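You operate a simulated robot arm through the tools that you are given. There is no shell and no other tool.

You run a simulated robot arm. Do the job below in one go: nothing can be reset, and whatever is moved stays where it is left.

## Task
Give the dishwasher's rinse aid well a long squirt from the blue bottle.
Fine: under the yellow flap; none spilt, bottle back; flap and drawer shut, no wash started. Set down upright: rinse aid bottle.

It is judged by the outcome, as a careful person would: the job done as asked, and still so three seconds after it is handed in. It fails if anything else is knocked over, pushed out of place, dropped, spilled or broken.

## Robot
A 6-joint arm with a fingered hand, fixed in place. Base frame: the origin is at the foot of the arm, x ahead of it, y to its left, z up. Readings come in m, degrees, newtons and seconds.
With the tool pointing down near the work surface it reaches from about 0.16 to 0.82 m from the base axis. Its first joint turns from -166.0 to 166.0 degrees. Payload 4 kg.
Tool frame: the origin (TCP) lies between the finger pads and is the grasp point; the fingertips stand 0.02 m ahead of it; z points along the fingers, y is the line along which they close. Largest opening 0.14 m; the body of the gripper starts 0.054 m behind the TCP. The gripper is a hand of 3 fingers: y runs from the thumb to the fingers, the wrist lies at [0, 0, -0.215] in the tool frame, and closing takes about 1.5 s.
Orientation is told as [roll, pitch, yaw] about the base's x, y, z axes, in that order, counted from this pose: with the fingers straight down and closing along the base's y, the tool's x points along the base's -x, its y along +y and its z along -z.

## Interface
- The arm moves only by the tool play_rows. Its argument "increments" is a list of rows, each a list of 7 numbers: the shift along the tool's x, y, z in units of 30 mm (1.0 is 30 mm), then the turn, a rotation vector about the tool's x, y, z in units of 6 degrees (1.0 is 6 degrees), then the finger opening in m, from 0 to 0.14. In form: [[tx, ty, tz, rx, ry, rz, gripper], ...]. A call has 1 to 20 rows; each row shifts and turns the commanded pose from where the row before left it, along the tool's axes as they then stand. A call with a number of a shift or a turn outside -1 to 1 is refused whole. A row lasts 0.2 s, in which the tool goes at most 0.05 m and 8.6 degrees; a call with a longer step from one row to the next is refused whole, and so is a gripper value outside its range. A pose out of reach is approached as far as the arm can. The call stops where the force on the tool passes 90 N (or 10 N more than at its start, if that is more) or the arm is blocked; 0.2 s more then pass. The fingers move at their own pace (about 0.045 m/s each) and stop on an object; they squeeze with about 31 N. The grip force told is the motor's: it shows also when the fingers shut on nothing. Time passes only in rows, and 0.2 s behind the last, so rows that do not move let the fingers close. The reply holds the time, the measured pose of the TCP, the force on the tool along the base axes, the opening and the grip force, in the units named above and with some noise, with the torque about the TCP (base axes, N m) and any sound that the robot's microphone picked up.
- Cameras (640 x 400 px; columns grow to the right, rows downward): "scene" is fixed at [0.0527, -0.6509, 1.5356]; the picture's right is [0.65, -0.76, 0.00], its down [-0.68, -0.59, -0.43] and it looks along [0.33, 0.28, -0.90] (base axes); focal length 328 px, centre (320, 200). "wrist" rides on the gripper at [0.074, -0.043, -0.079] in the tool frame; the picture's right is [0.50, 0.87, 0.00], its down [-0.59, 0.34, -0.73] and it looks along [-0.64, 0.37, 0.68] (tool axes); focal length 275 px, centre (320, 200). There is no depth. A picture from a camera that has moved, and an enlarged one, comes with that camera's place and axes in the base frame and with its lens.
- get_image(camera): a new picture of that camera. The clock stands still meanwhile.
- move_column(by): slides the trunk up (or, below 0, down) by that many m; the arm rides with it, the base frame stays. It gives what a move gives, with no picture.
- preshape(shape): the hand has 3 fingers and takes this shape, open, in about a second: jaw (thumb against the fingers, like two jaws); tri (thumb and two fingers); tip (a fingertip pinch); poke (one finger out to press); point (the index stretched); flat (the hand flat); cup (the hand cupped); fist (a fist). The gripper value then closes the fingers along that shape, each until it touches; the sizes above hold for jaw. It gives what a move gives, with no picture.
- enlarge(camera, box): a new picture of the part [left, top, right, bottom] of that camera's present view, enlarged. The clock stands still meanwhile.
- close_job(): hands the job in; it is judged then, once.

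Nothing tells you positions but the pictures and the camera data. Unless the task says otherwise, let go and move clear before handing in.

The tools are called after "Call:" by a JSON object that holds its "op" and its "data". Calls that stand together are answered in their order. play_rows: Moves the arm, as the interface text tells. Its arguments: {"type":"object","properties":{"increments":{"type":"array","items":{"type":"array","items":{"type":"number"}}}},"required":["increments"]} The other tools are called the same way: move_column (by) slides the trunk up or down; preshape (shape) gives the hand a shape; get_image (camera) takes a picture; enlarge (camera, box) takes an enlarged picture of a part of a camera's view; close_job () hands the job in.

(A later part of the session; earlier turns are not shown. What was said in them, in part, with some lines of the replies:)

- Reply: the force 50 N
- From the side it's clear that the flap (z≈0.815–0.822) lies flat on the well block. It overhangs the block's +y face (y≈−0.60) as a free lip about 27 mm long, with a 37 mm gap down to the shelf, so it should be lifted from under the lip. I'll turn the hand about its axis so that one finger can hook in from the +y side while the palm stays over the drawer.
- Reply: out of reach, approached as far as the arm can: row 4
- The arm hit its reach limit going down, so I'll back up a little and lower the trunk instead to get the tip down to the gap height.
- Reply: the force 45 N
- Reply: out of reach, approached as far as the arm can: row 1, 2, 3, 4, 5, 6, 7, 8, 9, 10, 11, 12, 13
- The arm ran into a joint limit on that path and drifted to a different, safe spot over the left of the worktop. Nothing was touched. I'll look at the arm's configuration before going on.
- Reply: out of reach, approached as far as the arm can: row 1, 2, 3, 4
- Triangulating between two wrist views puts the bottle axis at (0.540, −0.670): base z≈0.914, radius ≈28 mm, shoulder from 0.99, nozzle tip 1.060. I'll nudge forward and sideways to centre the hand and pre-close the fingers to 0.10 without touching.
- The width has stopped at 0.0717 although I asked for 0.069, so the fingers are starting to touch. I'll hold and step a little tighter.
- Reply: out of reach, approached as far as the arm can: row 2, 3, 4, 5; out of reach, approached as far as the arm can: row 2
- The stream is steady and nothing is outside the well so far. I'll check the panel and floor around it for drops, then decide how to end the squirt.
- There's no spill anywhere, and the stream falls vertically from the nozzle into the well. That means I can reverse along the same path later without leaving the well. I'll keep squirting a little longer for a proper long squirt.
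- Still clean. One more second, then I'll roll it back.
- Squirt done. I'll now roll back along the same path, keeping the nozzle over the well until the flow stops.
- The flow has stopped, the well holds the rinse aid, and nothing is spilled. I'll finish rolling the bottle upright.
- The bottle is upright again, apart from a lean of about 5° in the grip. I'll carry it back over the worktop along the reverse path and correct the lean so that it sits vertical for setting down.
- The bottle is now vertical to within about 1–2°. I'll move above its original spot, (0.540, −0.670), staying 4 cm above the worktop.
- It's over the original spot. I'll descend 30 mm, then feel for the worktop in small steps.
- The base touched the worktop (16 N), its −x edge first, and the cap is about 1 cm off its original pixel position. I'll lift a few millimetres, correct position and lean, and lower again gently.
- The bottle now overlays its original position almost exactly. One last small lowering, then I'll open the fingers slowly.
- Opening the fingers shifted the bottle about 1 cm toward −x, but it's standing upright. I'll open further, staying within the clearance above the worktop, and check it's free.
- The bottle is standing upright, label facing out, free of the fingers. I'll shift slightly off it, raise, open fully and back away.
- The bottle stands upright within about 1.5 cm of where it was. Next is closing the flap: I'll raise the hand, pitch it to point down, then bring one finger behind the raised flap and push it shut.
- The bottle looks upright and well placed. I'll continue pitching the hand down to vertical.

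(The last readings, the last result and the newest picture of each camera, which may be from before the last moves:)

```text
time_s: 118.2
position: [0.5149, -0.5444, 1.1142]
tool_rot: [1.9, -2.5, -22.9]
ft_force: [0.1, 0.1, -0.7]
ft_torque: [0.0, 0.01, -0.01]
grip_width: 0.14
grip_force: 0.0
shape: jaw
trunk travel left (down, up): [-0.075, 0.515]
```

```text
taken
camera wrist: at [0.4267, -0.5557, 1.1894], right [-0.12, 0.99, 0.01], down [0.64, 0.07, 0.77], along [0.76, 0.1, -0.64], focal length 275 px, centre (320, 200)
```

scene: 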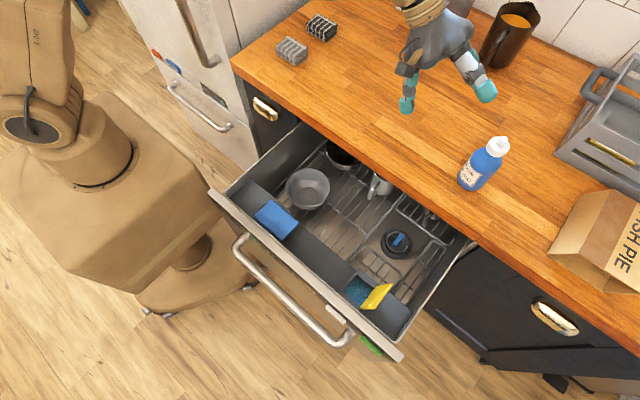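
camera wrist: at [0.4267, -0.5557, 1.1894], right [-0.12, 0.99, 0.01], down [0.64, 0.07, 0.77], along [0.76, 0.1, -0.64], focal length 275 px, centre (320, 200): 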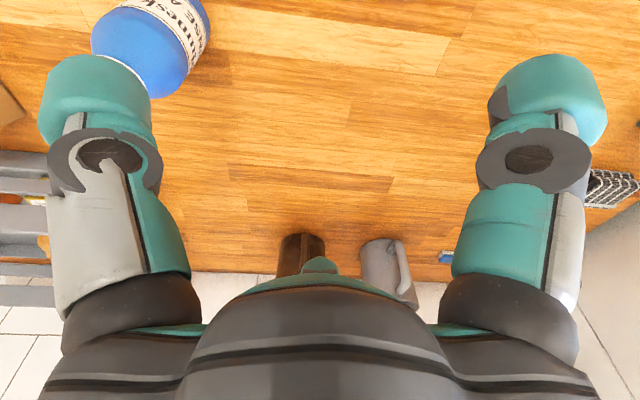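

The hand points down now. I'll fine-level it, roll to yaw −30° and travel over to the flap area, staying high.

Call:
{"op": "play_rows", "data": {"increments": [[0, 0, 0, 0.342, 0.38, 0.59, 0.14], [0, 0, 0, 0, 0, 0.59, 0.14], [0.596, -0.721, 0.047, 0, 0, 0, 0.14], [0.596, -0.721, 0.047, 0, 0, 0, 0.14], [0.596, -0.721, 0.047, 0, 0, 0, 0.14], [0.596, -0.721, 0.047, 0, 0, 0, 0.14], [0.596, -0.721, 0.047, 0, 0, 0, 0.14], [0.596, -0.721, 0.047, 0, 0, 0, 0.14], [0.596, -0.721, 0.047, 0, 0, 0, 0.14], [0.596, -0.721, 0.047, 0, 0, 0, 0.14], [0.596, -0.721, 0.047, 0, 0, 0, 0.14], [0.596, -0.721, 0.047, 0, 0, 0, 0.14], [0, 0, 0, 0, 0, 0, 0.14]]}}

Call:
{"op": "get_image", "data": {"camera": "wrist"}}

Call:
{"op": "get_image", "data": {"camera": "scene"}}

```text
time_s: 121.0
position: [0.2508, -0.6443, 1.1022]
tool_rot: [-0.3, -0.1, -30.0]
ft_force: [-0.3, -0.3, 0.4]
ft_torque: [0.02, 0.01, 0.03]
grip_width: 0.14
grip_force: 0.1
shape: jaw
trunk travel left (down, up): [-0.075, 0.515]
```

```text
taken
camera wrist: at [0.1664, -0.6428, 1.1806], right [0.0, 1.0, -0.01], down [0.68, 0.0, 0.73], along [0.73, 0.0, -0.68], focal length 275 px, centre (320, 200)
```

wrist: 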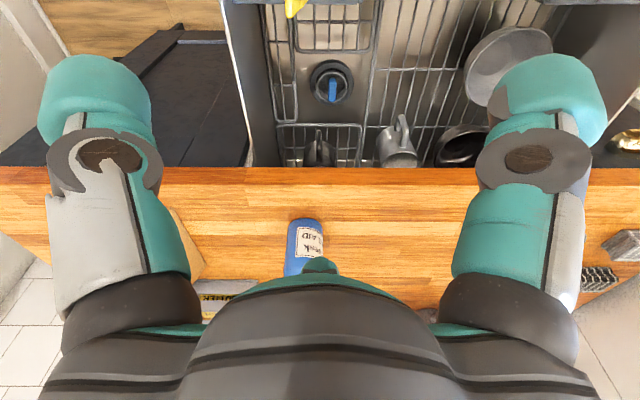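

```text
taken
```

scene: 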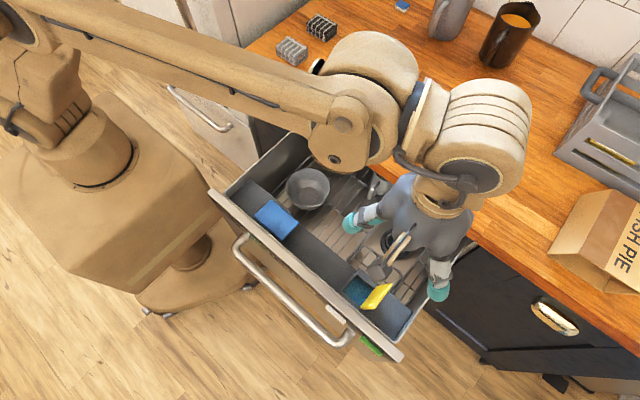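

The finger is right above the space behind the flap. I'll descend in two stages.

Call:
{"op": "play_rows", "data": {"increments": [[0, 0, 1, 0, 0, 0, 0.14], [0, 0, 1, 0, 0, 0, 0.14], [0, 0, 1, 0, 0, 0, 0.14], [0, 0, 1, 0, 0, 0, 0.14], [0, 0, 1, 0, 0, 0, 0.14], [0, 0, 0, 0, 0, 0, 0.14]]}}

Call:
{"op": "enlarge", "data": {"camera": "scene", "box": [320, 210, 460, 330]}}

Call:
{"op": "get_image", "data": {"camera": "wrist"}}

```text
time_s: 122.4
position: [0.2497, -0.6424, 0.9509]
tool_rot: [-0.4, -0.1, -30.1]
ft_force: [0.6, 0.3, -0.8]
ft_torque: [-0.02, -0.01, 0.03]
grip_width: 0.14
grip_force: 0.0
shape: jaw
trunk travel left (down, up): [-0.075, 0.515]
```

```text
3.33 times, centred on (390, 270) of scene
camera zoom: at [0.0527, -0.6509, 1.5356], right [0.65, -0.76, 0.0], down [-0.68, -0.59, -0.43], along [0.33, 0.28, -0.9], focal length 1094 px, centre (87, -33)
```

zoom: 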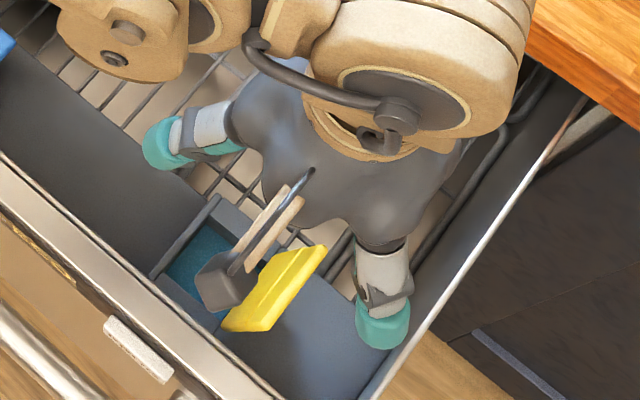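

```text
taken
camera wrist: at [0.166, -0.6413, 1.0299], right [0.0, 1.0, -0.01], down [0.68, 0.0, 0.73], along [0.73, 0.0, -0.68], focal length 275 px, centre (320, 200)
```

wrist: 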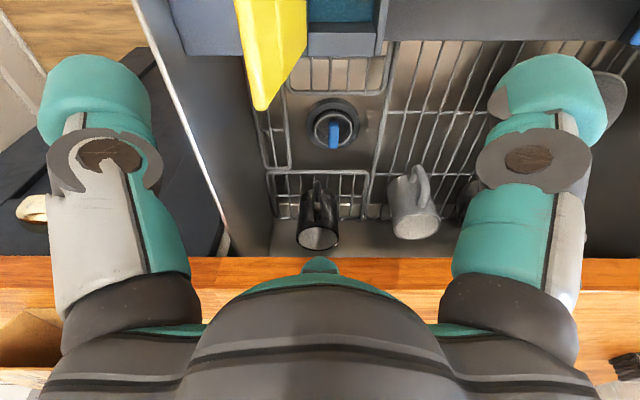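

The finger will come down clear behind the flap, with the wall and panel tops below its tip. I'll lower the last 58 mm.

Call:
{"op": "play_rows", "data": {"increments": [[0, 0, 0.65, 0, 0, 0, 0.14], [0, 0, 0.65, 0, 0, 0, 0.14], [0, 0, 0.63, 0, 0, 0, 0.14], [0, 0, 0, 0, 0, 0, 0.14]]}}

Call:
{"op": "enlarge", "data": {"camera": "scene", "box": [320, 210, 460, 330]}}

Call:
{"op": "get_image", "data": {"camera": "wrist"}}

```text
time_s: 123.4
position: [0.2515, -0.6431, 0.8951]
tool_rot: [-0.3, -0.1, -30.1]
ft_force: [-0.1, -0.2, 0.1]
ft_torque: [0.0, 0.01, 0.0]
grip_width: 0.1399
grip_force: 0.1
shape: jaw
trunk travel left (down, up): [-0.075, 0.515]
```

```text
3.33 times, centred on (390, 270) of scene
camera zoom: at [0.0527, -0.6509, 1.5356], right [0.65, -0.76, 0.0], down [-0.68, -0.59, -0.43], along [0.33, 0.28, -0.9], focal length 1094 px, centre (87, -33)
```

zoom: 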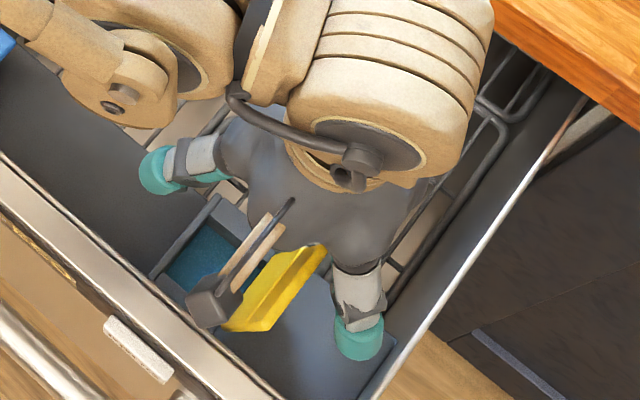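

```text
taken
camera wrist: at [0.1667, -0.6415, 0.9731], right [0.0, 1.0, -0.01], down [0.68, 0.0, 0.73], along [0.73, 0.0, -0.68], focal length 275 px, centre (320, 200)
```

wrist: 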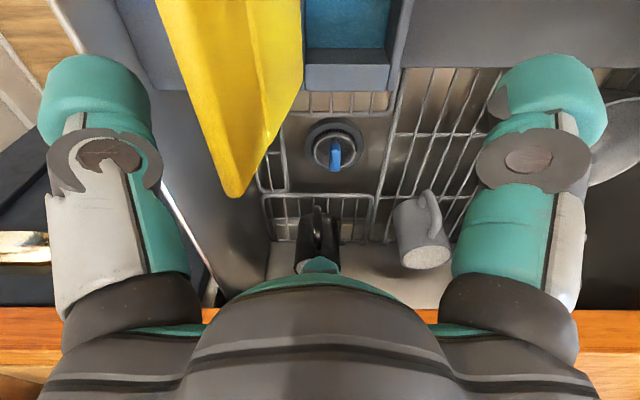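

The finger is behind the flap. I'll push gently toward +y.

Call:
{"op": "play_rows", "data": {"increments": [[0.167, 0.289, 0, 0, 0, 0, 0.14], [0.167, 0.289, 0, 0, 0, 0, 0.14], [0.167, 0.289, 0, 0, 0, 0, 0.14], [0.167, 0.289, 0, 0, 0, 0, 0.14], [0, 0, 0, 0, 0, 0, 0.14]]}}

Call:
{"op": "enlarge", "data": {"camera": "scene", "box": [320, 210, 460, 330]}}

Call:
{"op": "get_image", "data": {"camera": "wrist"}}

```text
time_s: 124.6
position: [0.252, -0.6026, 0.8945]
tool_rot: [-0.2, -0.1, -30.0]
ft_force: [0.2, -0.1, -0.7]
ft_torque: [-0.01, 0.0, -0.01]
grip_width: 0.1396
grip_force: 0.1
shape: jaw
trunk travel left (down, up): [-0.075, 0.515]
```

```text
3.33 times, centred on (390, 270) of scene
camera zoom: at [0.0527, -0.6509, 1.5356], right [0.65, -0.76, 0.0], down [-0.68, -0.59, -0.43], along [0.33, 0.28, -0.9], focal length 1094 px, centre (87, -33)
```

zoom: 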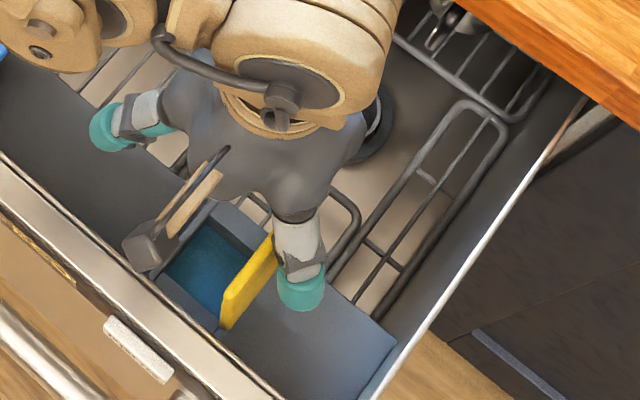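

```text
taken
camera wrist: at [0.1671, -0.6015, 0.9728], right [0.0, 1.0, -0.01], down [0.68, 0.0, 0.73], along [0.73, 0.0, -0.68], focal length 275 px, centre (320, 200)
```

wrist: 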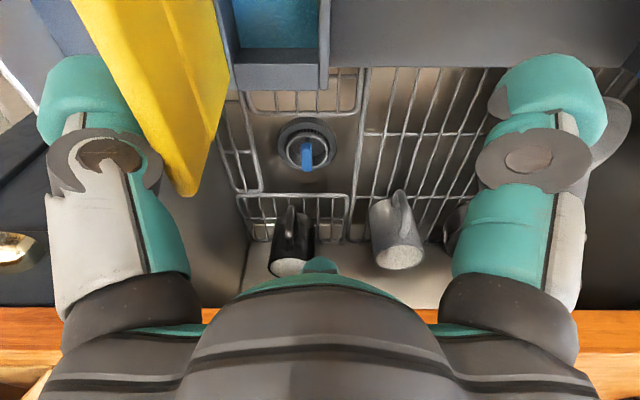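

The flap is about vertical. I'll keep pushing it over.

Call:
{"op": "play_rows", "data": {"increments": [[0.167, 0.289, 0, 0, 0, 0, 0.14], [0.167, 0.289, 0, 0, 0, 0, 0.14], [0.167, 0.289, 0, 0, 0, 0, 0.14], [0, 0, 0, 0, 0, 0, 0.14]]}}

Call:
{"op": "enlarge", "data": {"camera": "scene", "box": [320, 210, 460, 330]}}

Call:
{"op": "get_image", "data": {"camera": "wrist"}}

```text
time_s: 125.6
position: [0.2514, -0.5739, 0.8939]
tool_rot: [-0.3, -0.1, -30.1]
ft_force: [-0.1, 0.0, 0.0]
ft_torque: [-0.01, -0.01, -0.01]
grip_width: 0.1396
grip_force: 0.0
shape: jaw
trunk travel left (down, up): [-0.075, 0.515]
```

```text
3.33 times, centred on (390, 270) of scene
camera zoom: at [0.0527, -0.6509, 1.5356], right [0.65, -0.76, 0.0], down [-0.68, -0.59, -0.43], along [0.33, 0.28, -0.9], focal length 1094 px, centre (87, -33)
```

zoom: 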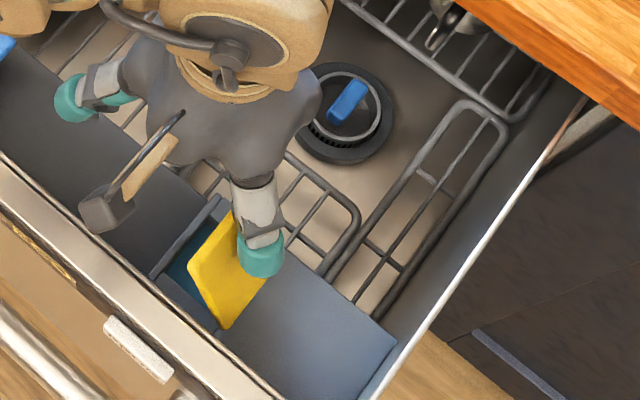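

```text
taken
camera wrist: at [0.167, -0.5729, 0.9726], right [0.0, 1.0, -0.01], down [0.68, 0.0, 0.73], along [0.73, 0.0, -0.68], focal length 275 px, centre (320, 200)
```

wrist: 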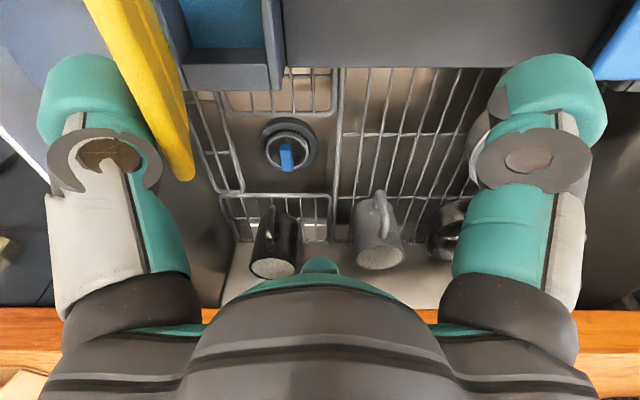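

The flap follows the finger without dropping, so its hinge has friction. I'll follow its arc down, staying short of the blue flap with the other finger.

Call:
{"op": "play_rows", "data": {"increments": [[0.061, 0.106, 0.278, 0, 0, 0, 0.14], [0.061, 0.106, 0.278, 0, 0, 0, 0.14], [0.061, 0.106, 0.278, 0, 0, 0, 0.14], [0.158, 0.274, 0.217, 0, 0, 0, 0.14], [0.158, 0.274, 0.217, 0, 0, 0, 0.14], [0, 0, 0, 0, 0, 0, 0.14]]}}

Call:
{"op": "enlarge", "data": {"camera": "scene", "box": [320, 210, 460, 330]}}

Call:
{"op": "get_image", "data": {"camera": "wrist"}}

```text
time_s: 127.0
position: [0.2506, -0.5423, 0.8543]
tool_rot: [-0.3, -0.1, -30.1]
ft_force: [-0.2, -0.7, -0.8]
ft_torque: [-0.02, 0.02, 0.0]
grip_width: 0.14
grip_force: 0.1
shape: jaw
trunk travel left (down, up): [-0.075, 0.515]
```

```text
3.33 times, centred on (390, 270) of scene
camera zoom: at [0.0527, -0.6509, 1.5356], right [0.65, -0.76, 0.0], down [-0.68, -0.59, -0.43], along [0.33, 0.28, -0.9], focal length 1094 px, centre (87, -33)
```

zoom: 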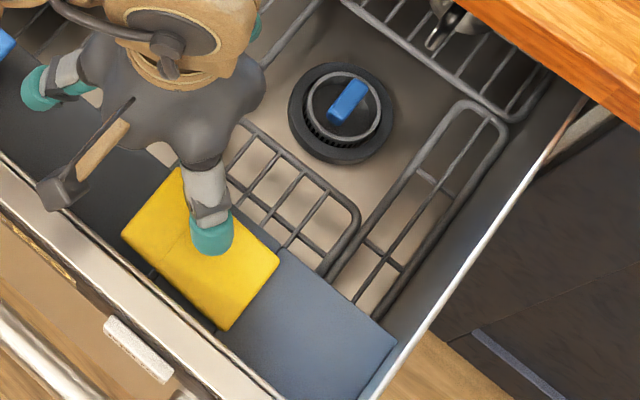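

```text
taken
camera wrist: at [0.1667, -0.5422, 0.9338], right [0.0, 1.0, -0.01], down [0.68, 0.0, 0.73], along [0.73, 0.0, -0.68], focal length 275 px, centre (320, 200)
```

wrist: 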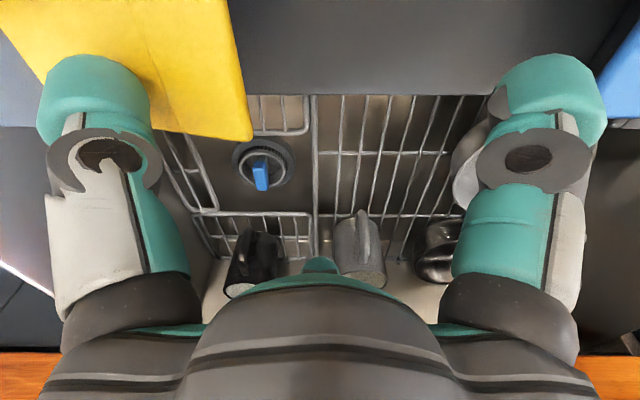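

The flap is nearly shut. I'll press it down gently the last bit.

Call:
{"op": "play_rows", "data": {"increments": [[0.06, 0.1, 0.15, 0, 0, 0, 0.14], [0.06, 0.1, 0.15, 0, 0, 0, 0.14], [0, 0, 0.1, 0, 0, 0, 0.14], [0, 0, 0, 0, 0, 0, 0.14]]}}

Call:
{"op": "play_rows", "data": {"increments": [[0, 0, 0.07, 0, 0, 0, 0.14], [0, 0, 0, 0, 0, 0, 0.14]]}}

Call:
{"op": "enlarge", "data": {"camera": "scene", "box": [320, 210, 460, 330]}}

```text
time_s: 128.0
position: [0.2519, -0.536, 0.8426]
tool_rot: [-0.3, -0.2, -30.1]
ft_force: [-0.6, -0.2, 0.4]
ft_torque: [-0.01, 0.02, 0.01]
grip_width: 0.14
grip_force: 0.0
shape: jaw
trunk travel left (down, up): [-0.075, 0.515]
```

```text
time_s: 128.6
position: [0.2518, -0.5354, 0.8422]
tool_rot: [-0.3, -0.1, -30.1]
ft_force: [-0.5, 0.3, 0.8]
ft_torque: [-0.11, 0.06, -0.06]
grip_width: 0.1399
grip_force: 0.1
shape: jaw
trunk travel left (down, up): [-0.075, 0.515]
```

```text
3.33 times, centred on (390, 270) of scene
camera zoom: at [0.0527, -0.6509, 1.5356], right [0.65, -0.76, 0.0], down [-0.68, -0.59, -0.43], along [0.33, 0.28, -0.9], focal length 1094 px, centre (87, -33)
```

zoom: 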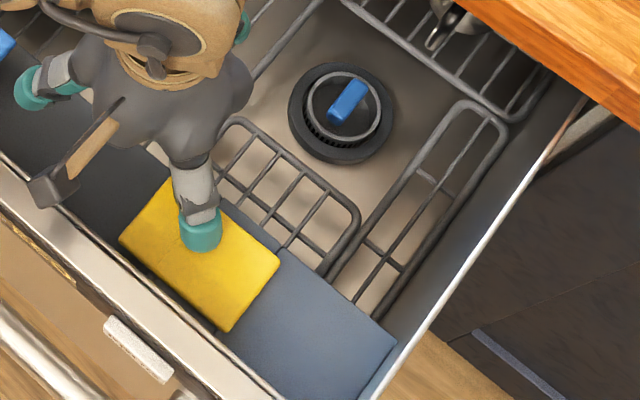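

Call:
{"op": "play_rows", "data": {"increments": [[0, 0, 0.07, 0, 0, 0, 0.14], [0, 0, 0, 0, 0, 0, 0.14]]}}

Call:
{"op": "play_rows", "data": {"increments": [[0, 0, 0.06, 0, 0, 0, 0.14], [0, 0, 0, 0, 0, 0, 0.14]]}}

```text
time_s: 129.2
position: [0.2521, -0.5361, 0.8391]
tool_rot: [-0.2, -0.2, -30.0]
ft_force: [1.9, 2.3, 7.6]
ft_torque: [-0.52, 0.28, 0.02]
grip_width: 0.1397
grip_force: 0.0
shape: jaw
trunk travel left (down, up): [-0.075, 0.515]
```

```text
time_s: 129.8
position: [0.2518, -0.5356, 0.8388]
tool_rot: [-0.4, -0.2, -30.1]
ft_force: [2.8, 3.7, 14.4]
ft_torque: [-1.02, 0.56, 0.05]
grip_width: 0.1401
grip_force: 0.1
shape: jaw
trunk travel left (down, up): [-0.075, 0.515]
```

The force now rises against a solid stop at the closed height (z≈0.82). I'll lift away and verify that the flap stays shut.

Call:
{"op": "play_rows", "data": {"increments": [[0, 0, -0.5, 0, 0, 0, 0.14], [0, 0, -1, 0, 0, 0, 0.14], [0, 0, -1, 0, 0, 0, 0.14], [0, 0, -1, 0, 0, 0, 0.14], [0, 0, -1, 0, 0, 0, 0.14], [0, 0, 0, 0, 0, 0, 0.14]]}}

Call:
{"op": "enlarge", "data": {"camera": "scene", "box": [320, 230, 430, 320]}}

Call:
{"op": "get_image", "data": {"camera": "scene"}}

Call:
{"op": "get_image", "data": {"camera": "wrist"}}

```text
time_s: 131.2
position: [0.2524, -0.5338, 0.9734]
tool_rot: [-0.3, -0.2, -29.9]
ft_force: [0.2, 0.2, -0.1]
ft_torque: [-0.01, -0.03, 0.02]
grip_width: 0.1399
grip_force: 0.2
shape: jaw
trunk travel left (down, up): [-0.075, 0.515]
```

```text
4.44 times, centred on (375, 275) of scene
camera zoom: at [0.0527, -0.6509, 1.5356], right [0.65, -0.76, 0.0], down [-0.68, -0.59, -0.43], along [0.33, 0.28, -0.9], focal length 1459 px, centre (76, -133)
```

zoom: 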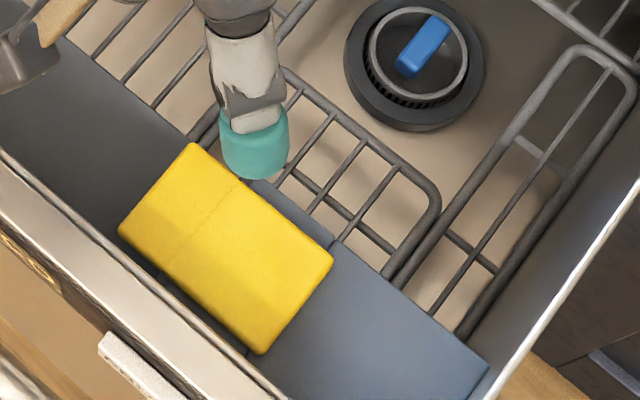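

```text
taken
```

scene: 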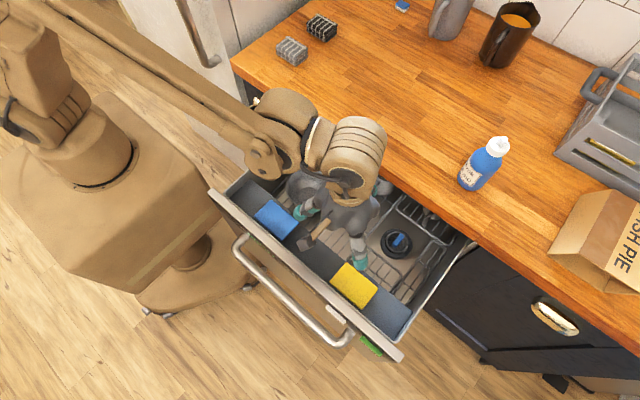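

```text
taken
camera wrist: at [0.1665, -0.533, 1.0517], right [0.0, 1.0, -0.01], down [0.68, 0.0, 0.73], along [0.73, 0.0, -0.68], focal length 275 px, centre (320, 200)
```

wrist: 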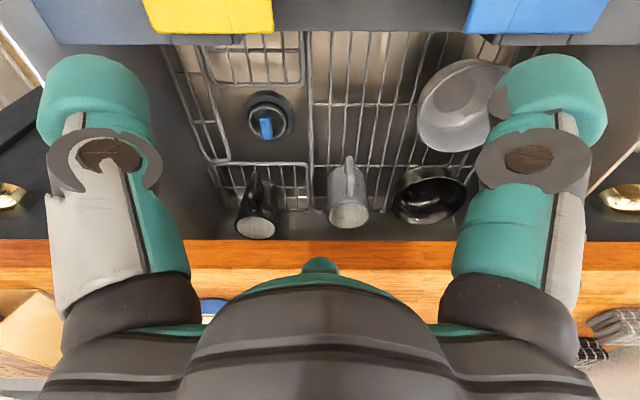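

The flap is shut flat. Now the drawer: the handle bar runs along y at about x≈0.095, z≈0.775, well away from the white and green buttons at the −y end. I'll move the hand in front of the drawer, to push the handle bar at its middle with one downward finger.

Call:
{"op": "play_rows", "data": {"increments": [[0.921, -0.285, 0, 0, 0, 0, 0.14], [0.921, -0.285, 0, 0, 0, 0, 0.14], [0.921, -0.285, 0, 0, 0, 0, 0.14], [0.921, -0.285, 0, 0, 0, 0, 0.14], [0.921, -0.285, 0, 0, 0, 0, 0.14], [0.921, -0.285, 0, 0, 0, 0, 0.14], [0.921, -0.285, 0, 0, 0, 0, 0.14], [0.921, -0.285, 0, 0, 0, 0, 0.14], [0.921, -0.285, 0, 0, 0, 0, 0.14], [0.921, -0.285, 0, 0, 0, 0, 0.14], [0, 0, 0, 0, 0, 0, 0.14]]}}

Call:
{"op": "get_image", "data": {"camera": "wrist"}}

Call:
{"op": "get_image", "data": {"camera": "scene"}}

```text
time_s: 133.6
position: [-0.03, -0.4706, 0.9699]
tool_rot: [-0.3, -0.1, -30.0]
ft_force: [-0.3, 0.0, -0.4]
ft_torque: [0.0, -0.01, 0.01]
grip_width: 0.1402
grip_force: 0.1
shape: jaw
trunk travel left (down, up): [-0.075, 0.515]
```

```text
taken
camera wrist: at [-0.1149, -0.4706, 1.0496], right [0.0, 1.0, -0.01], down [0.68, 0.0, 0.73], along [0.73, 0.0, -0.68], focal length 275 px, centre (320, 200)
```

wrist: 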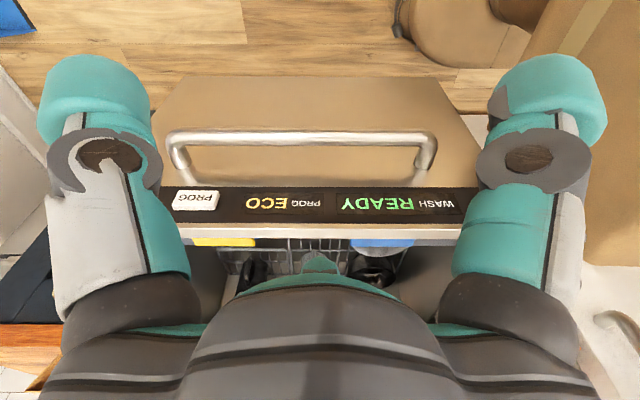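

```text
taken
```

scene: 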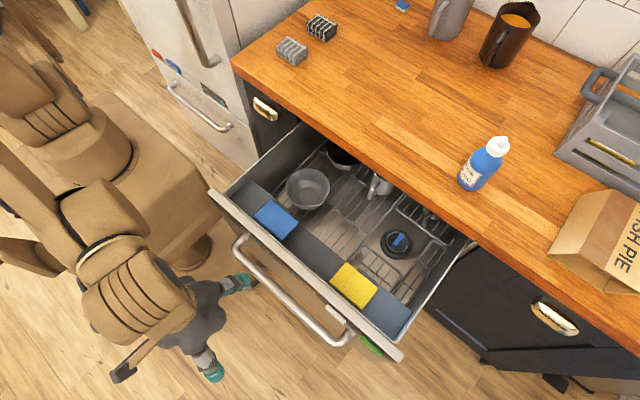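

The view is clear: the handle bar spans y≈−0.67 to −0.32 at about z≈0.74, below the black control strip, with PROG and START far to the −y side. I'll centre on y≈−0.49, lower the trunk and bring the finger down in front of the bar.

Call:
{"op": "move_column", "data": {"by": -0.07}}

Call:
{"op": "play_rows", "data": {"increments": [[-0.333, -0.577, 0, 0, 0, 0, 0.14], [0, 0, 0.9, 0, 0, 0, 0.14], [0, 0, 0.9, 0, 0, 0, 0.14], [0, 0, 0.9, 0, 0, 0, 0.14], [0, 0, 0, 0, 0, 0, 0.14]]}}

Call:
{"op": "get_image", "data": {"camera": "wrist"}}

Call:
{"op": "enlarge", "data": {"camera": "scene", "box": [140, 200, 360, 400]}}

```text
time_s: 134.7
position: [-0.0303, -0.4719, 0.9014]
tool_rot: [-0.4, -0.2, -30.0]
ft_force: [0.5, 0.4, 0.5]
ft_torque: [-0.01, 0.0, -0.01]
grip_width: 0.1399
grip_force: 0.0
shape: jaw
trunk travel left (down, up): [-0.005, 0.585]
```

```text
time_s: 135.9
position: [-0.0286, -0.4912, 0.8197]
tool_rot: [-0.4, -0.1, -30.1]
ft_force: [-0.6, 0.3, -1.0]
ft_torque: [0.02, -0.02, -0.01]
grip_width: 0.1402
grip_force: 0.1
shape: jaw
trunk travel left (down, up): [-0.005, 0.585]
```

```text
taken
camera wrist: at [-0.114, -0.4913, 0.8987], right [0.0, 1.0, -0.01], down [0.68, 0.0, 0.73], along [0.73, 0.0, -0.68], focal length 275 px, centre (320, 200)
```

wrist: 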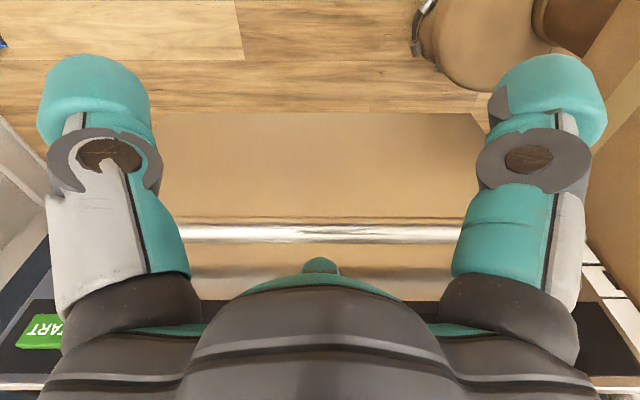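

```text
2.00 times, centred on (250, 300) of scene
camera zoom: at [0.0527, -0.6509, 1.5356], right [0.65, -0.76, 0.0], down [-0.68, -0.59, -0.43], along [0.33, 0.28, -0.9], focal length 657 px, centre (460, 0)
```

zoom: 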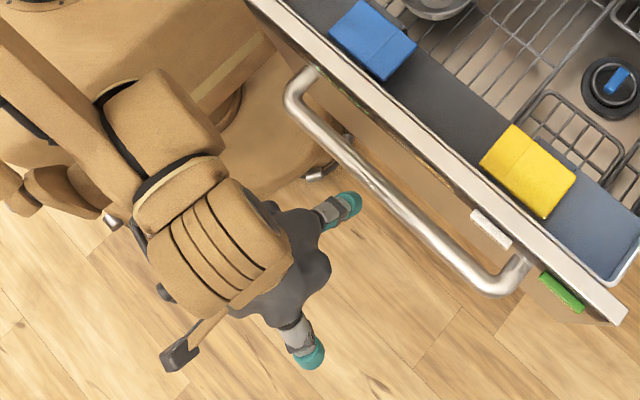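

START (green) is far to the side. The bar is at about x=0.09, z=0.75. I'll lower the finger to overlap the bar height.

Call:
{"op": "play_rows", "data": {"increments": [[0, 0, 0.9, 0, 0, 0, 0.14], [0, 0, 0.9, 0, 0, 0, 0.14], [0, 0, 0.9, 0, 0, 0, 0.14], [0, 0, 0, 0, 0, 0, 0.14]]}}

Call:
{"op": "get_image", "data": {"camera": "wrist"}}

Call:
{"op": "enlarge", "data": {"camera": "scene", "box": [140, 200, 360, 400]}}

```text
time_s: 136.9
position: [-0.0306, -0.4947, 0.7393]
tool_rot: [-0.3, -0.1, -29.9]
ft_force: [-0.6, 0.6, 0.7]
ft_torque: [0.0, 0.0, 0.01]
grip_width: 0.1401
grip_force: 0.0
shape: jaw
trunk travel left (down, up): [-0.005, 0.585]
```

```text
taken
camera wrist: at [-0.1155, -0.4923, 0.8171], right [0.0, 1.0, -0.01], down [0.68, 0.0, 0.73], along [0.73, 0.0, -0.68], focal length 275 px, centre (320, 200)
```

wrist: 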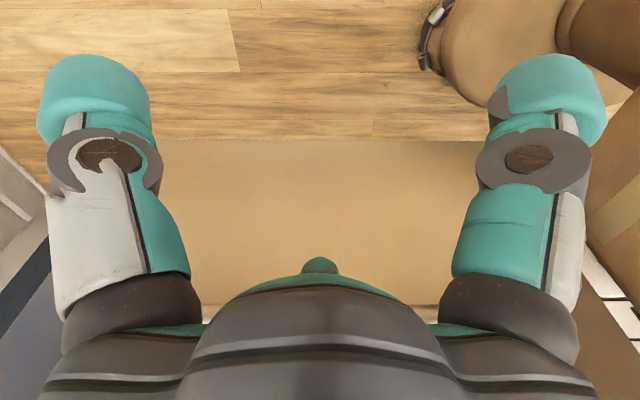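

```text
2.00 times, centred on (250, 300) of scene
camera zoom: at [0.0527, -0.6509, 1.5356], right [0.65, -0.76, 0.0], down [-0.68, -0.59, -0.43], along [0.33, 0.28, -0.9], focal length 657 px, centre (460, 0)
```

zoom: 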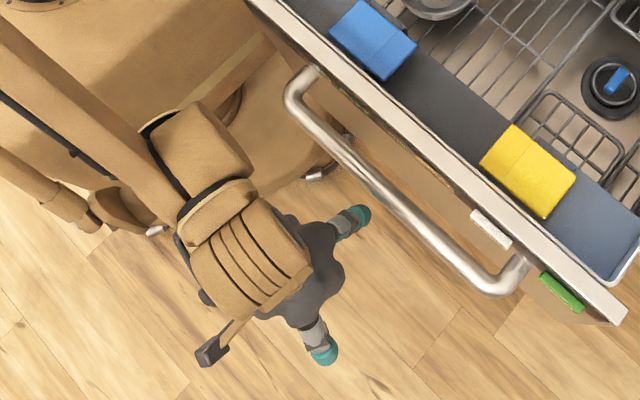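

The finger is in front of the bar. I'll start pushing toward +x in small steps.

Call:
{"op": "play_rows", "data": {"increments": [[-0.289, 0.167, 0, 0, 0, 0, 0.14], [-0.289, 0.167, 0, 0, 0, 0, 0.14], [-0.289, 0.167, 0, 0, 0, 0, 0.14], [0, 0, 0, 0, 0, 0, 0.14]]}}

Call:
{"op": "enlarge", "data": {"camera": "scene", "box": [140, 200, 360, 400]}}

```text
time_s: 137.9
position: [-0.0012, -0.4924, 0.7384]
tool_rot: [-0.3, -0.1, -30.1]
ft_force: [-1.6, 0.6, -1.1]
ft_torque: [-0.02, 0.06, -0.02]
grip_width: 0.1401
grip_force: 0.0
shape: jaw
trunk travel left (down, up): [-0.005, 0.585]
```

```text
2.00 times, centred on (250, 300) of scene
camera zoom: at [0.0527, -0.6509, 1.5356], right [0.65, -0.76, 0.0], down [-0.68, -0.59, -0.43], along [0.33, 0.28, -0.9], focal length 657 px, centre (460, 0)
```

zoom: 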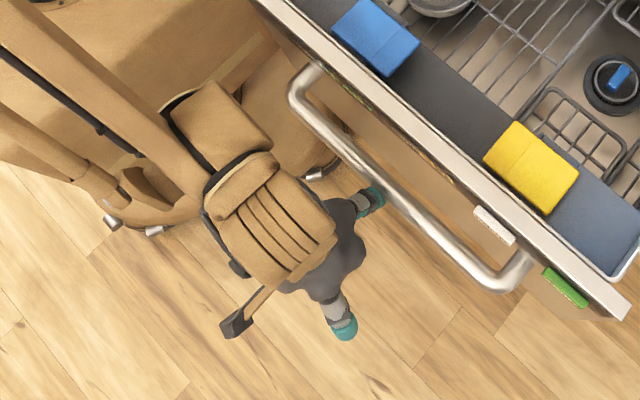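

The drawer is sliding in with very little force. I'll continue pushing slowly and straight.

Call:
{"op": "play_rows", "data": {"increments": [[-0.361, 0.208, 0, 0, 0, 0, 0.14], [-0.361, 0.208, 0, 0, 0, 0, 0.14], [-0.361, 0.208, 0, 0, 0, 0, 0.14], [-0.361, 0.208, 0, 0, 0, 0, 0.14], [-0.361, 0.208, 0, 0, 0, 0, 0.14], [-0.361, 0.208, 0, 0, 0, 0, 0.14], [-0.361, 0.208, 0, 0, 0, 0, 0.14], [-0.361, 0.208, 0, 0, 0, 0, 0.14], [0, 0, 0, 0, 0, 0, 0.14]]}}

Call:
{"op": "get_image", "data": {"camera": "scene"}}

Call:
{"op": "get_image", "data": {"camera": "wrist"}}

```text
time_s: 139.9
position: [0.1005, -0.4921, 0.7387]
tool_rot: [-0.4, -0.1, -30.0]
ft_force: [-1.3, 0.3, 0.0]
ft_torque: [-0.01, 0.03, 0.03]
grip_width: 0.1398
grip_force: 0.1
shape: jaw
trunk travel left (down, up): [-0.005, 0.585]
```

```text
taken
```

scene: 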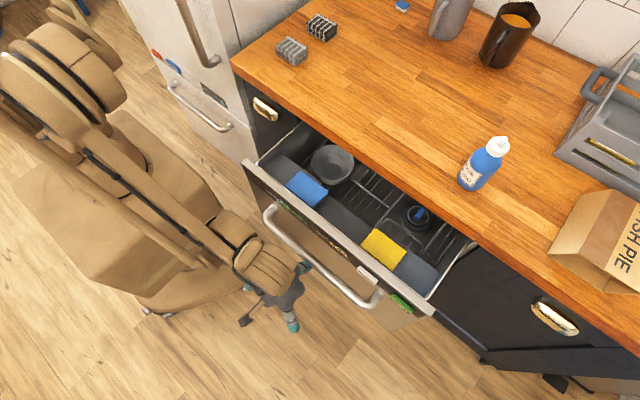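

```text
taken
camera wrist: at [0.0151, -0.4916, 0.8179], right [0.0, 1.0, -0.01], down [0.68, 0.0, 0.73], along [0.73, 0.0, -0.68], focal length 275 px, centre (320, 200)
```

wrist: 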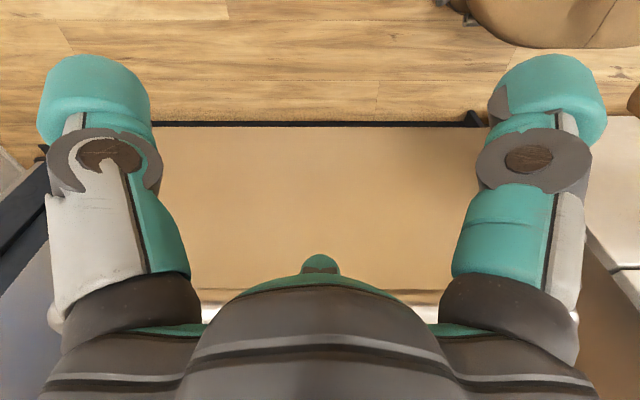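

Call:
{"op": "play_rows", "data": {"increments": [[-0.361, 0.208, 0, 0, 0, 0, 0.14], [-0.361, 0.208, 0, 0, 0, 0, 0.14], [-0.361, 0.208, 0, 0, 0, 0, 0.14], [-0.361, 0.208, 0, 0, 0, 0, 0.14], [-0.361, 0.208, 0, 0, 0, 0, 0.14], [-0.361, 0.208, 0, 0, 0, 0, 0.14], [-0.361, 0.208, 0, 0, 0, 0, 0.14], [0, 0, 0, 0, 0, 0, 0.14]]}}

Call:
{"op": "get_image", "data": {"camera": "scene"}}

```text
time_s: 141.7
position: [0.1875, -0.4935, 0.7389]
tool_rot: [-0.2, -0.1, -30.0]
ft_force: [-1.1, -0.8, -0.2]
ft_torque: [0.01, -0.04, -0.05]
grip_width: 0.1399
grip_force: 0.1
shape: jaw
trunk travel left (down, up): [-0.005, 0.585]
```

```text
taken
```

scene: 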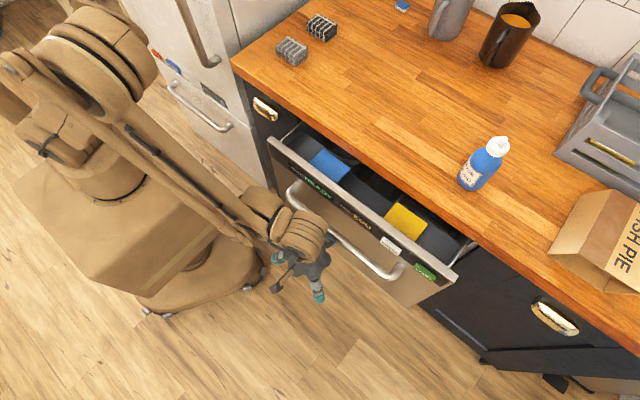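

Nearly there, still no resistance. I'll continue with smaller steps, watching the force.

Call:
{"op": "play_rows", "data": {"increments": [[-0.289, 0.167, 0, 0, 0, 0, 0.14], [-0.289, 0.167, 0, 0, 0, 0, 0.14], [-0.289, 0.167, 0, 0, 0, 0, 0.14], [-0.289, 0.167, 0, 0, 0, 0, 0.14], [-0.289, 0.167, 0, 0, 0, 0, 0.14], [0, 0, 0, 0, 0, 0, 0.14]]}}

Call:
{"op": "get_image", "data": {"camera": "scene"}}

```text
time_s: 143.1
position: [0.2367, -0.4931, 0.7378]
tool_rot: [-0.3, -0.2, -30.0]
ft_force: [-0.4, 0.5, -0.3]
ft_torque: [0.0, 0.02, 0.01]
grip_width: 0.1399
grip_force: 0.1
shape: jaw
trunk travel left (down, up): [-0.005, 0.585]
```

```text
taken
```

scene: 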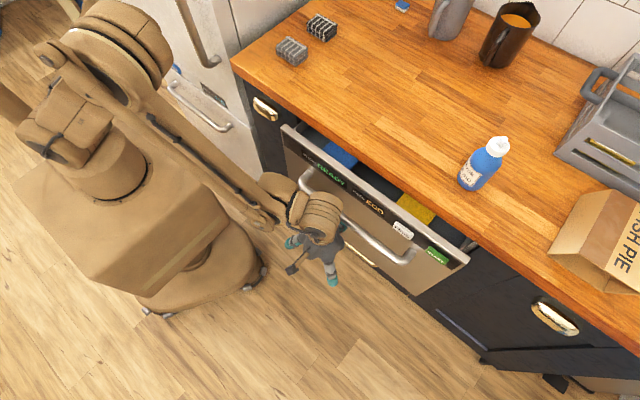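

Call:
{"op": "play_rows", "data": {"increments": [[-0.231, 0.133, 0, 0, 0, 0, 0.14], [-0.231, 0.133, 0, 0, 0, 0, 0.14], [-0.231, 0.133, 0, 0, 0, 0, 0.14], [-0.231, 0.133, 0, 0, 0, 0, 0.14], [-0.231, 0.133, 0, 0, 0, 0, 0.14], [0, 0, 0, 0, 0, 0, 0.14]]}}

Call:
{"op": "enlarge", "data": {"camera": "scene", "box": [240, 90, 490, 310]}}

```text
time_s: 144.5
position: [0.2772, -0.4931, 0.739]
tool_rot: [-0.3, 0.0, -30.1]
ft_force: [-1.5, 0.7, -0.9]
ft_torque: [-0.01, 0.1, -0.01]
grip_width: 0.1401
grip_force: 0.0
shape: jaw
trunk travel left (down, up): [-0.005, 0.585]
```

```text
1.82 times, centred on (365, 200) of scene
camera zoom: at [0.0527, -0.6509, 1.5356], right [0.65, -0.76, 0.0], down [-0.68, -0.59, -0.43], along [0.33, 0.28, -0.9], focal length 597 px, centre (238, 200)
```

zoom: 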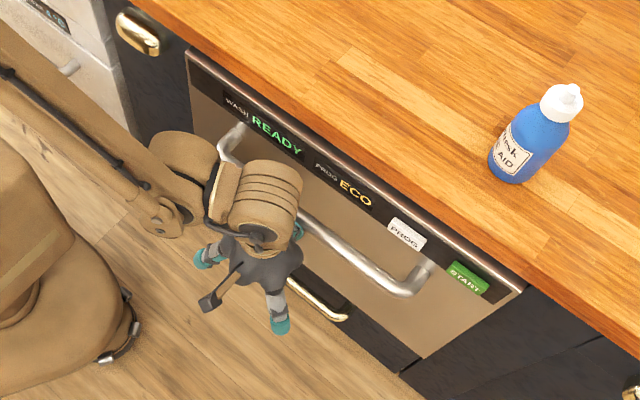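

The panel is almost flush and the display still says READY. I'll push the last few millimetres until I feel the stop.

Call:
{"op": "play_rows", "data": {"increments": [[-0.144, 0.083, 0, 0, 0, 0, 0.14], [-0.144, 0.083, 0, 0, 0, 0, 0.14], [0, 0, 0, 0, 0, 0, 0.14]]}}

Call:
{"op": "play_rows", "data": {"increments": [[-0.144, 0.083, 0, 0, 0, 0, 0.14], [-0.144, 0.083, 0, 0, 0, 0, 0.14], [0, 0, 0, 0, 0, 0, 0.14]]}}

Call:
{"op": "enlarge", "data": {"camera": "scene", "box": [240, 90, 490, 310]}}

```text
time_s: 145.3
position: [0.2869, -0.4925, 0.7405]
tool_rot: [-0.3, -0.1, -30.0]
ft_force: [-2.0, -0.4, -1.4]
ft_torque: [-0.01, 0.09, -0.03]
grip_width: 0.1398
grip_force: 0.0
shape: jaw
trunk travel left (down, up): [-0.005, 0.585]
```

```text
time_s: 146.1
position: [0.2977, -0.4939, 0.7389]
tool_rot: [-0.2, -0.1, -29.9]
ft_force: [-2.4, -0.1, -1.3]
ft_torque: [0.0, 0.06, 0.03]
grip_width: 0.14
grip_force: 0.1
shape: jaw
trunk travel left (down, up): [-0.005, 0.585]
```

```text
1.82 times, centred on (365, 200) of scene
camera zoom: at [0.0527, -0.6509, 1.5356], right [0.65, -0.76, 0.0], down [-0.68, -0.59, -0.43], along [0.33, 0.28, -0.9], focal length 597 px, centre (238, 200)
```

zoom: 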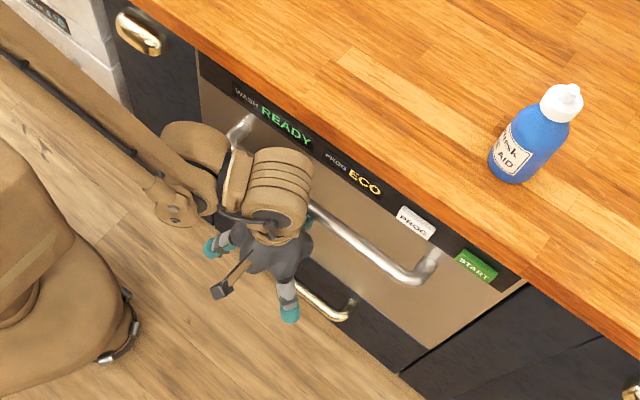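

Call:
{"op": "play_rows", "data": {"increments": [[-0.115, 0.067, 0, 0, 0, 0, 0.14], [-0.115, 0.067, 0, 0, 0, 0, 0.14], [0, 0, 0, 0, 0, 0, 0.14]]}}

Call:
{"op": "play_rows", "data": {"increments": [[-0.115, 0.067, 0, 0, 0, 0, 0.14], [-0.115, 0.067, 0, 0, 0, 0, 0.14], [0, 0, 0, 0, 0, 0, 0.14]]}}

Call:
{"op": "enlarge", "data": {"camera": "scene", "box": [240, 90, 490, 310]}}

```text
time_s: 146.9
position: [0.305, -0.4923, 0.7393]
tool_rot: [-0.3, -0.1, -30.0]
ft_force: [-1.6, -0.4, -1.1]
ft_torque: [0.03, 0.17, -0.05]
grip_width: 0.14
grip_force: 0.1
shape: jaw
trunk travel left (down, up): [-0.005, 0.585]
```

```text
time_s: 147.7
position: [0.3121, -0.4929, 0.7409]
tool_rot: [-0.3, -0.1, -30.1]
ft_force: [-12.9, -2.2, 1.0]
ft_torque: [0.02, -0.12, -0.16]
grip_width: 0.14
grip_force: 0.0
shape: jaw
trunk travel left (down, up): [-0.005, 0.585]
```

```text
1.82 times, centred on (365, 200) of scene
camera zoom: at [0.0527, -0.6509, 1.5356], right [0.65, -0.76, 0.0], down [-0.68, -0.59, -0.43], along [0.33, 0.28, -0.9], focal length 597 px, centre (238, 200)
```

zoom: 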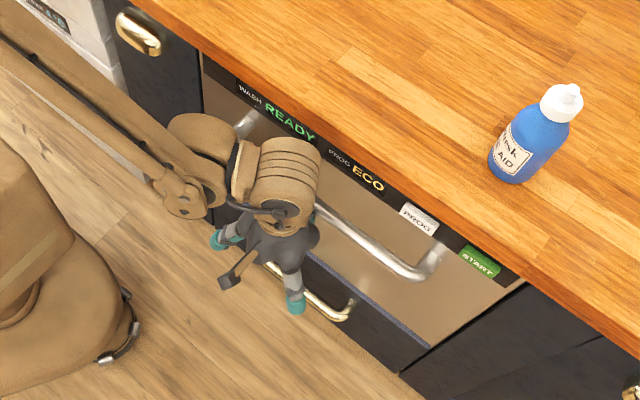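

The force jumps to 13 N, so I've met the stop. I'll press a little more to make sure it's fully shut.

Call:
{"op": "play_rows", "data": {"increments": [[-0.087, 0.05, 0, 0, 0, 0, 0.14], [0, 0, 0, 0, 0, 0, 0.14]]}}

Call:
{"op": "play_rows", "data": {"increments": [[-0.087, 0.05, 0, 0, 0, 0, 0.14], [0, 0, 0, 0, 0, 0, 0.14]]}}

Call:
{"op": "enlarge", "data": {"camera": "scene", "box": [240, 90, 490, 310]}}

```text
time_s: 148.3
position: [0.3157, -0.4919, 0.7396]
tool_rot: [-0.2, -0.2, -30.1]
ft_force: [-14.9, 1.2, 2.7]
ft_torque: [0.01, -0.24, 0.04]
grip_width: 0.1401
grip_force: 0.0
shape: jaw
trunk travel left (down, up): [-0.005, 0.585]
```

```text
time_s: 148.9
position: [0.3181, -0.492, 0.7397]
tool_rot: [-0.3, -0.2, -30.1]
ft_force: [-19.5, 0.0, 4.0]
ft_torque: [-0.01, -0.4, 0.0]
grip_width: 0.14
grip_force: 0.1
shape: jaw
trunk travel left (down, up): [-0.005, 0.585]
```

```text
1.82 times, centred on (365, 200) of scene
camera zoom: at [0.0527, -0.6509, 1.5356], right [0.65, -0.76, 0.0], down [-0.68, -0.59, -0.43], along [0.33, 0.28, -0.9], focal length 597 px, centre (238, 200)
```

zoom: 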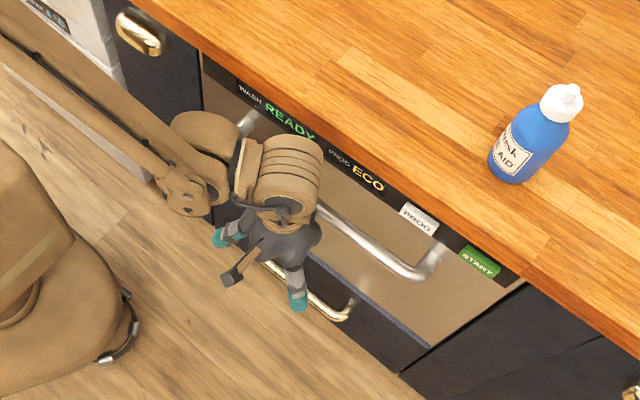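

Call:
{"op": "play_rows", "data": {"increments": [[-0.144, 0.083, 0, 0, 0, 0, 0.14], [-0.144, 0.083, 0, 0, 0, 0, 0.14], [0, 0, 0, 0, 0, 0, 0.14]]}}

Call:
{"op": "enlarge", "data": {"camera": "scene", "box": [240, 90, 490, 310]}}

Call:
{"op": "get_image", "data": {"camera": "wrist"}}

```text
time_s: 149.7
position: [0.3269, -0.493, 0.7401]
tool_rot: [-0.3, -0.3, -30.1]
ft_force: [-38.8, -3.4, 14.1]
ft_torque: [0.03, -1.14, -0.21]
grip_width: 0.1399
grip_force: 0.0
shape: jaw
trunk travel left (down, up): [-0.005, 0.585]
```

```text
1.82 times, centred on (365, 200) of scene
camera zoom: at [0.0527, -0.6509, 1.5356], right [0.65, -0.76, 0.0], down [-0.68, -0.59, -0.43], along [0.33, 0.28, -0.9], focal length 597 px, centre (238, 200)
```

zoom: 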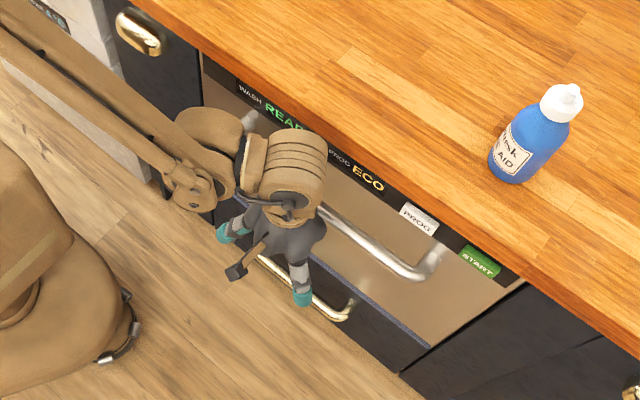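

```text
taken
camera wrist: at [0.2421, -0.4915, 0.8188], right [0.0, 1.0, -0.01], down [0.68, 0.0, 0.74], along [0.74, -0.01, -0.68], focal length 275 px, centre (320, 200)
```

wrist: 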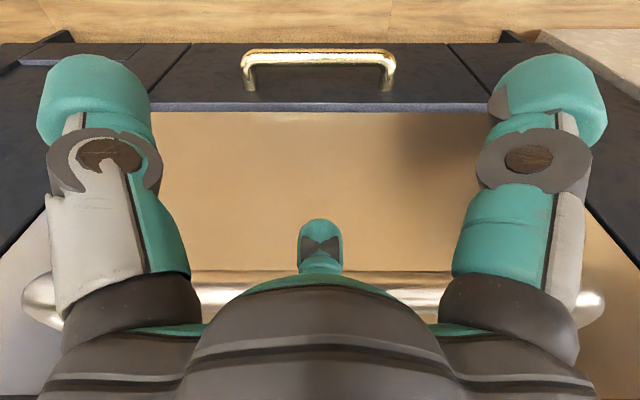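

At 39 N nothing moves further, so the drawer is fully shut. I'll back straight off, then check everything.

Call:
{"op": "play_rows", "data": {"increments": [[0.3, -0.173, 0, 0, 0, 0, 0.14], [0.6, -0.346, 0, 0, 0, 0, 0.14], [0.866, -0.5, 0, 0, 0, 0, 0.14], [0.866, -0.5, 0, 0, 0, 0, 0.14], [0.866, -0.5, 0, 0, 0, 0, 0.14], [0.866, -0.5, 0, 0, 0, 0, 0.14], [0.866, -0.5, 0, 0, 0, 0, 0.14], [0, 0, 0, 0, 0, 0, 0.14]]}}

Call:
{"op": "get_image", "data": {"camera": "scene"}}

Call:
{"op": "get_image", "data": {"camera": "wrist"}}

```text
time_s: 151.5
position: [0.1471, -0.4948, 0.7421]
tool_rot: [-0.3, -0.1, -30.0]
ft_force: [0.3, -0.3, 0.1]
ft_torque: [0.04, -0.02, -0.02]
grip_width: 0.14
grip_force: 0.1
shape: jaw
trunk travel left (down, up): [-0.005, 0.585]
```

```text
taken
```

scene: 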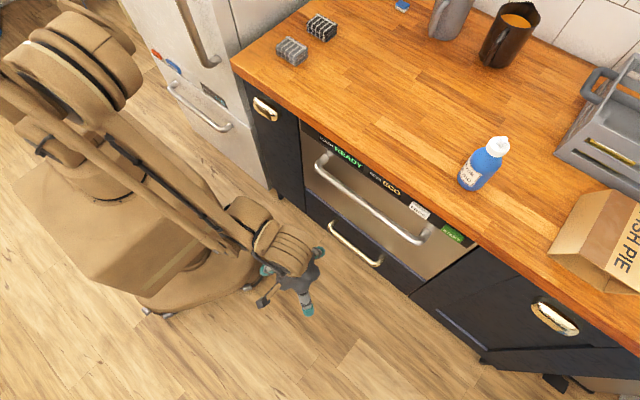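

```text
taken
camera wrist: at [0.0631, -0.4931, 0.8199], right [0.0, 1.0, -0.01], down [0.68, 0.0, 0.73], along [0.73, 0.0, -0.68], focal length 275 px, centre (320, 200)
```

wrist: 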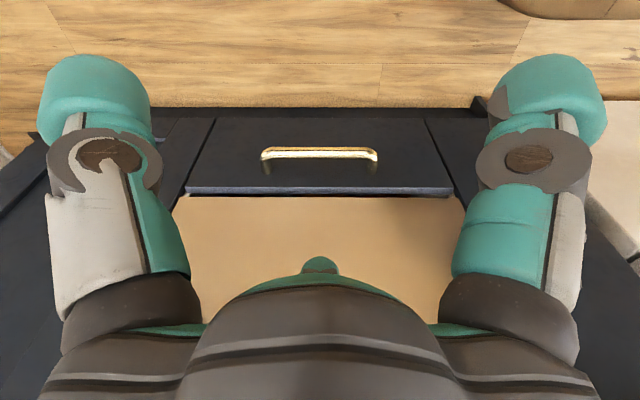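

The drawer is flush with the neighbouring cabinets. I'll zoom in on the display and the bottle to confirm the final state.

Call:
{"op": "enlarge", "data": {"camera": "scene", "box": [295, 110, 485, 260]}}

Call:
{"op": "enlarge", "data": {"camera": "scene", "box": [430, 100, 560, 220]}}

Call:
{"op": "enlarge", "data": {"camera": "scene", "box": [250, 200, 500, 400]}}

```text
2.67 times, centred on (390, 185) of scene
camera zoom: at [0.0527, -0.6509, 1.5356], right [0.65, -0.76, 0.0], down [-0.68, -0.59, -0.43], along [0.33, 0.28, -0.9], focal length 876 px, centre (133, 240)
```

zoom: 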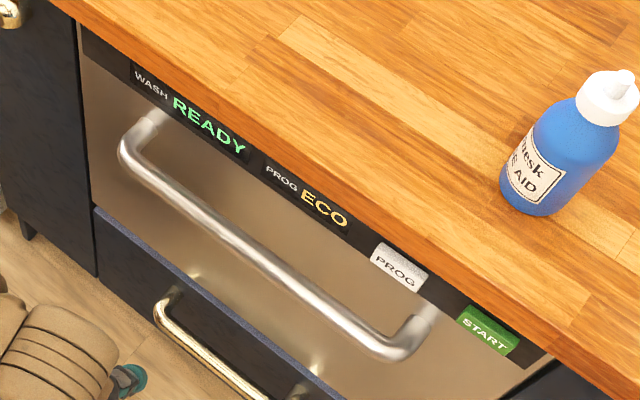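

```text
3.33 times, centred on (495, 160) of scene
camera zoom: at [0.0527, -0.6509, 1.5356], right [0.65, -0.76, 0.0], down [-0.68, -0.59, -0.43], along [0.33, 0.28, -0.9], focal length 1094 px, centre (-263, 333)
```

zoom: 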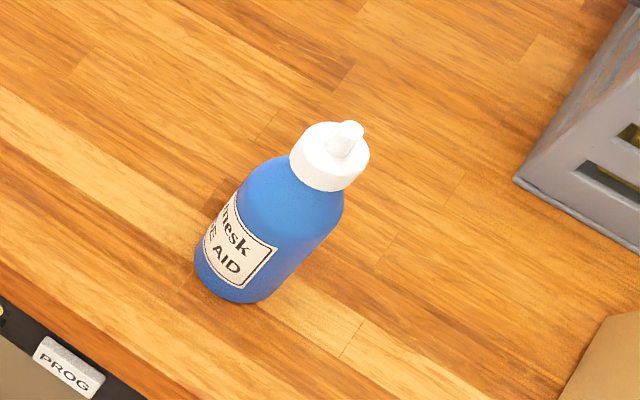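

```text
2.00 times, centred on (375, 300) of scene
camera zoom: at [0.0527, -0.6509, 1.5356], right [0.65, -0.76, 0.0], down [-0.68, -0.59, -0.43], along [0.33, 0.28, -0.9], focal length 657 px, centre (210, 0)
```

zoom: 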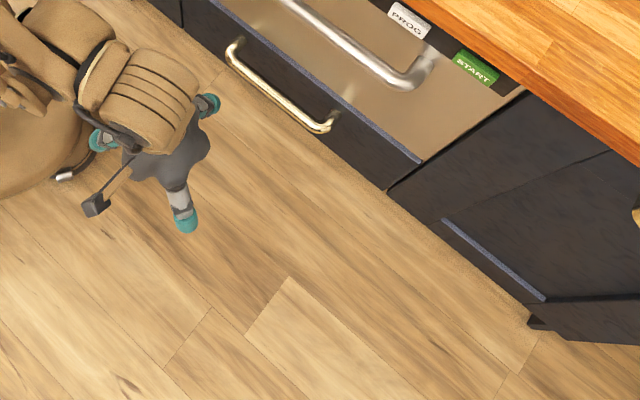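

The drawer is shut, the display still reads WASH READY with the program on ECO, and the flap was closed beforehand. The bottle stands upright, about 1.5 cm from its original spot, nothing is spilled, and the hand is clear. I'm handing the job in.

Call:
{"op": "close_job", "data": {}}

```text
The job is handed in.
```

The rinse aid well got a long squirt from the blue bottle, roughly 4 to 5 seconds. The stream stayed inside the well and I saw no drops anywhere else.

- **Flap and drawer:** the yellow flap is pressed shut and the drawer is pushed in to its stop, level with the neighbouring cabinets.
- **No wash started:** the display still reads READY with ECO selected, and I didn't touch PROG or START.
- **Bottle:** it is standing upright on the worktop, about 1.5 cm from where it started. Opening the fingers nudged it, and I left it there.

My first try at the flap was wrong: I pressed down on its lip with about 45 N before realising it lifts from below. The drawer crept out by up to 1 cm while I worked the flap, and pushing it shut undid that. I saw no damage to the flap.
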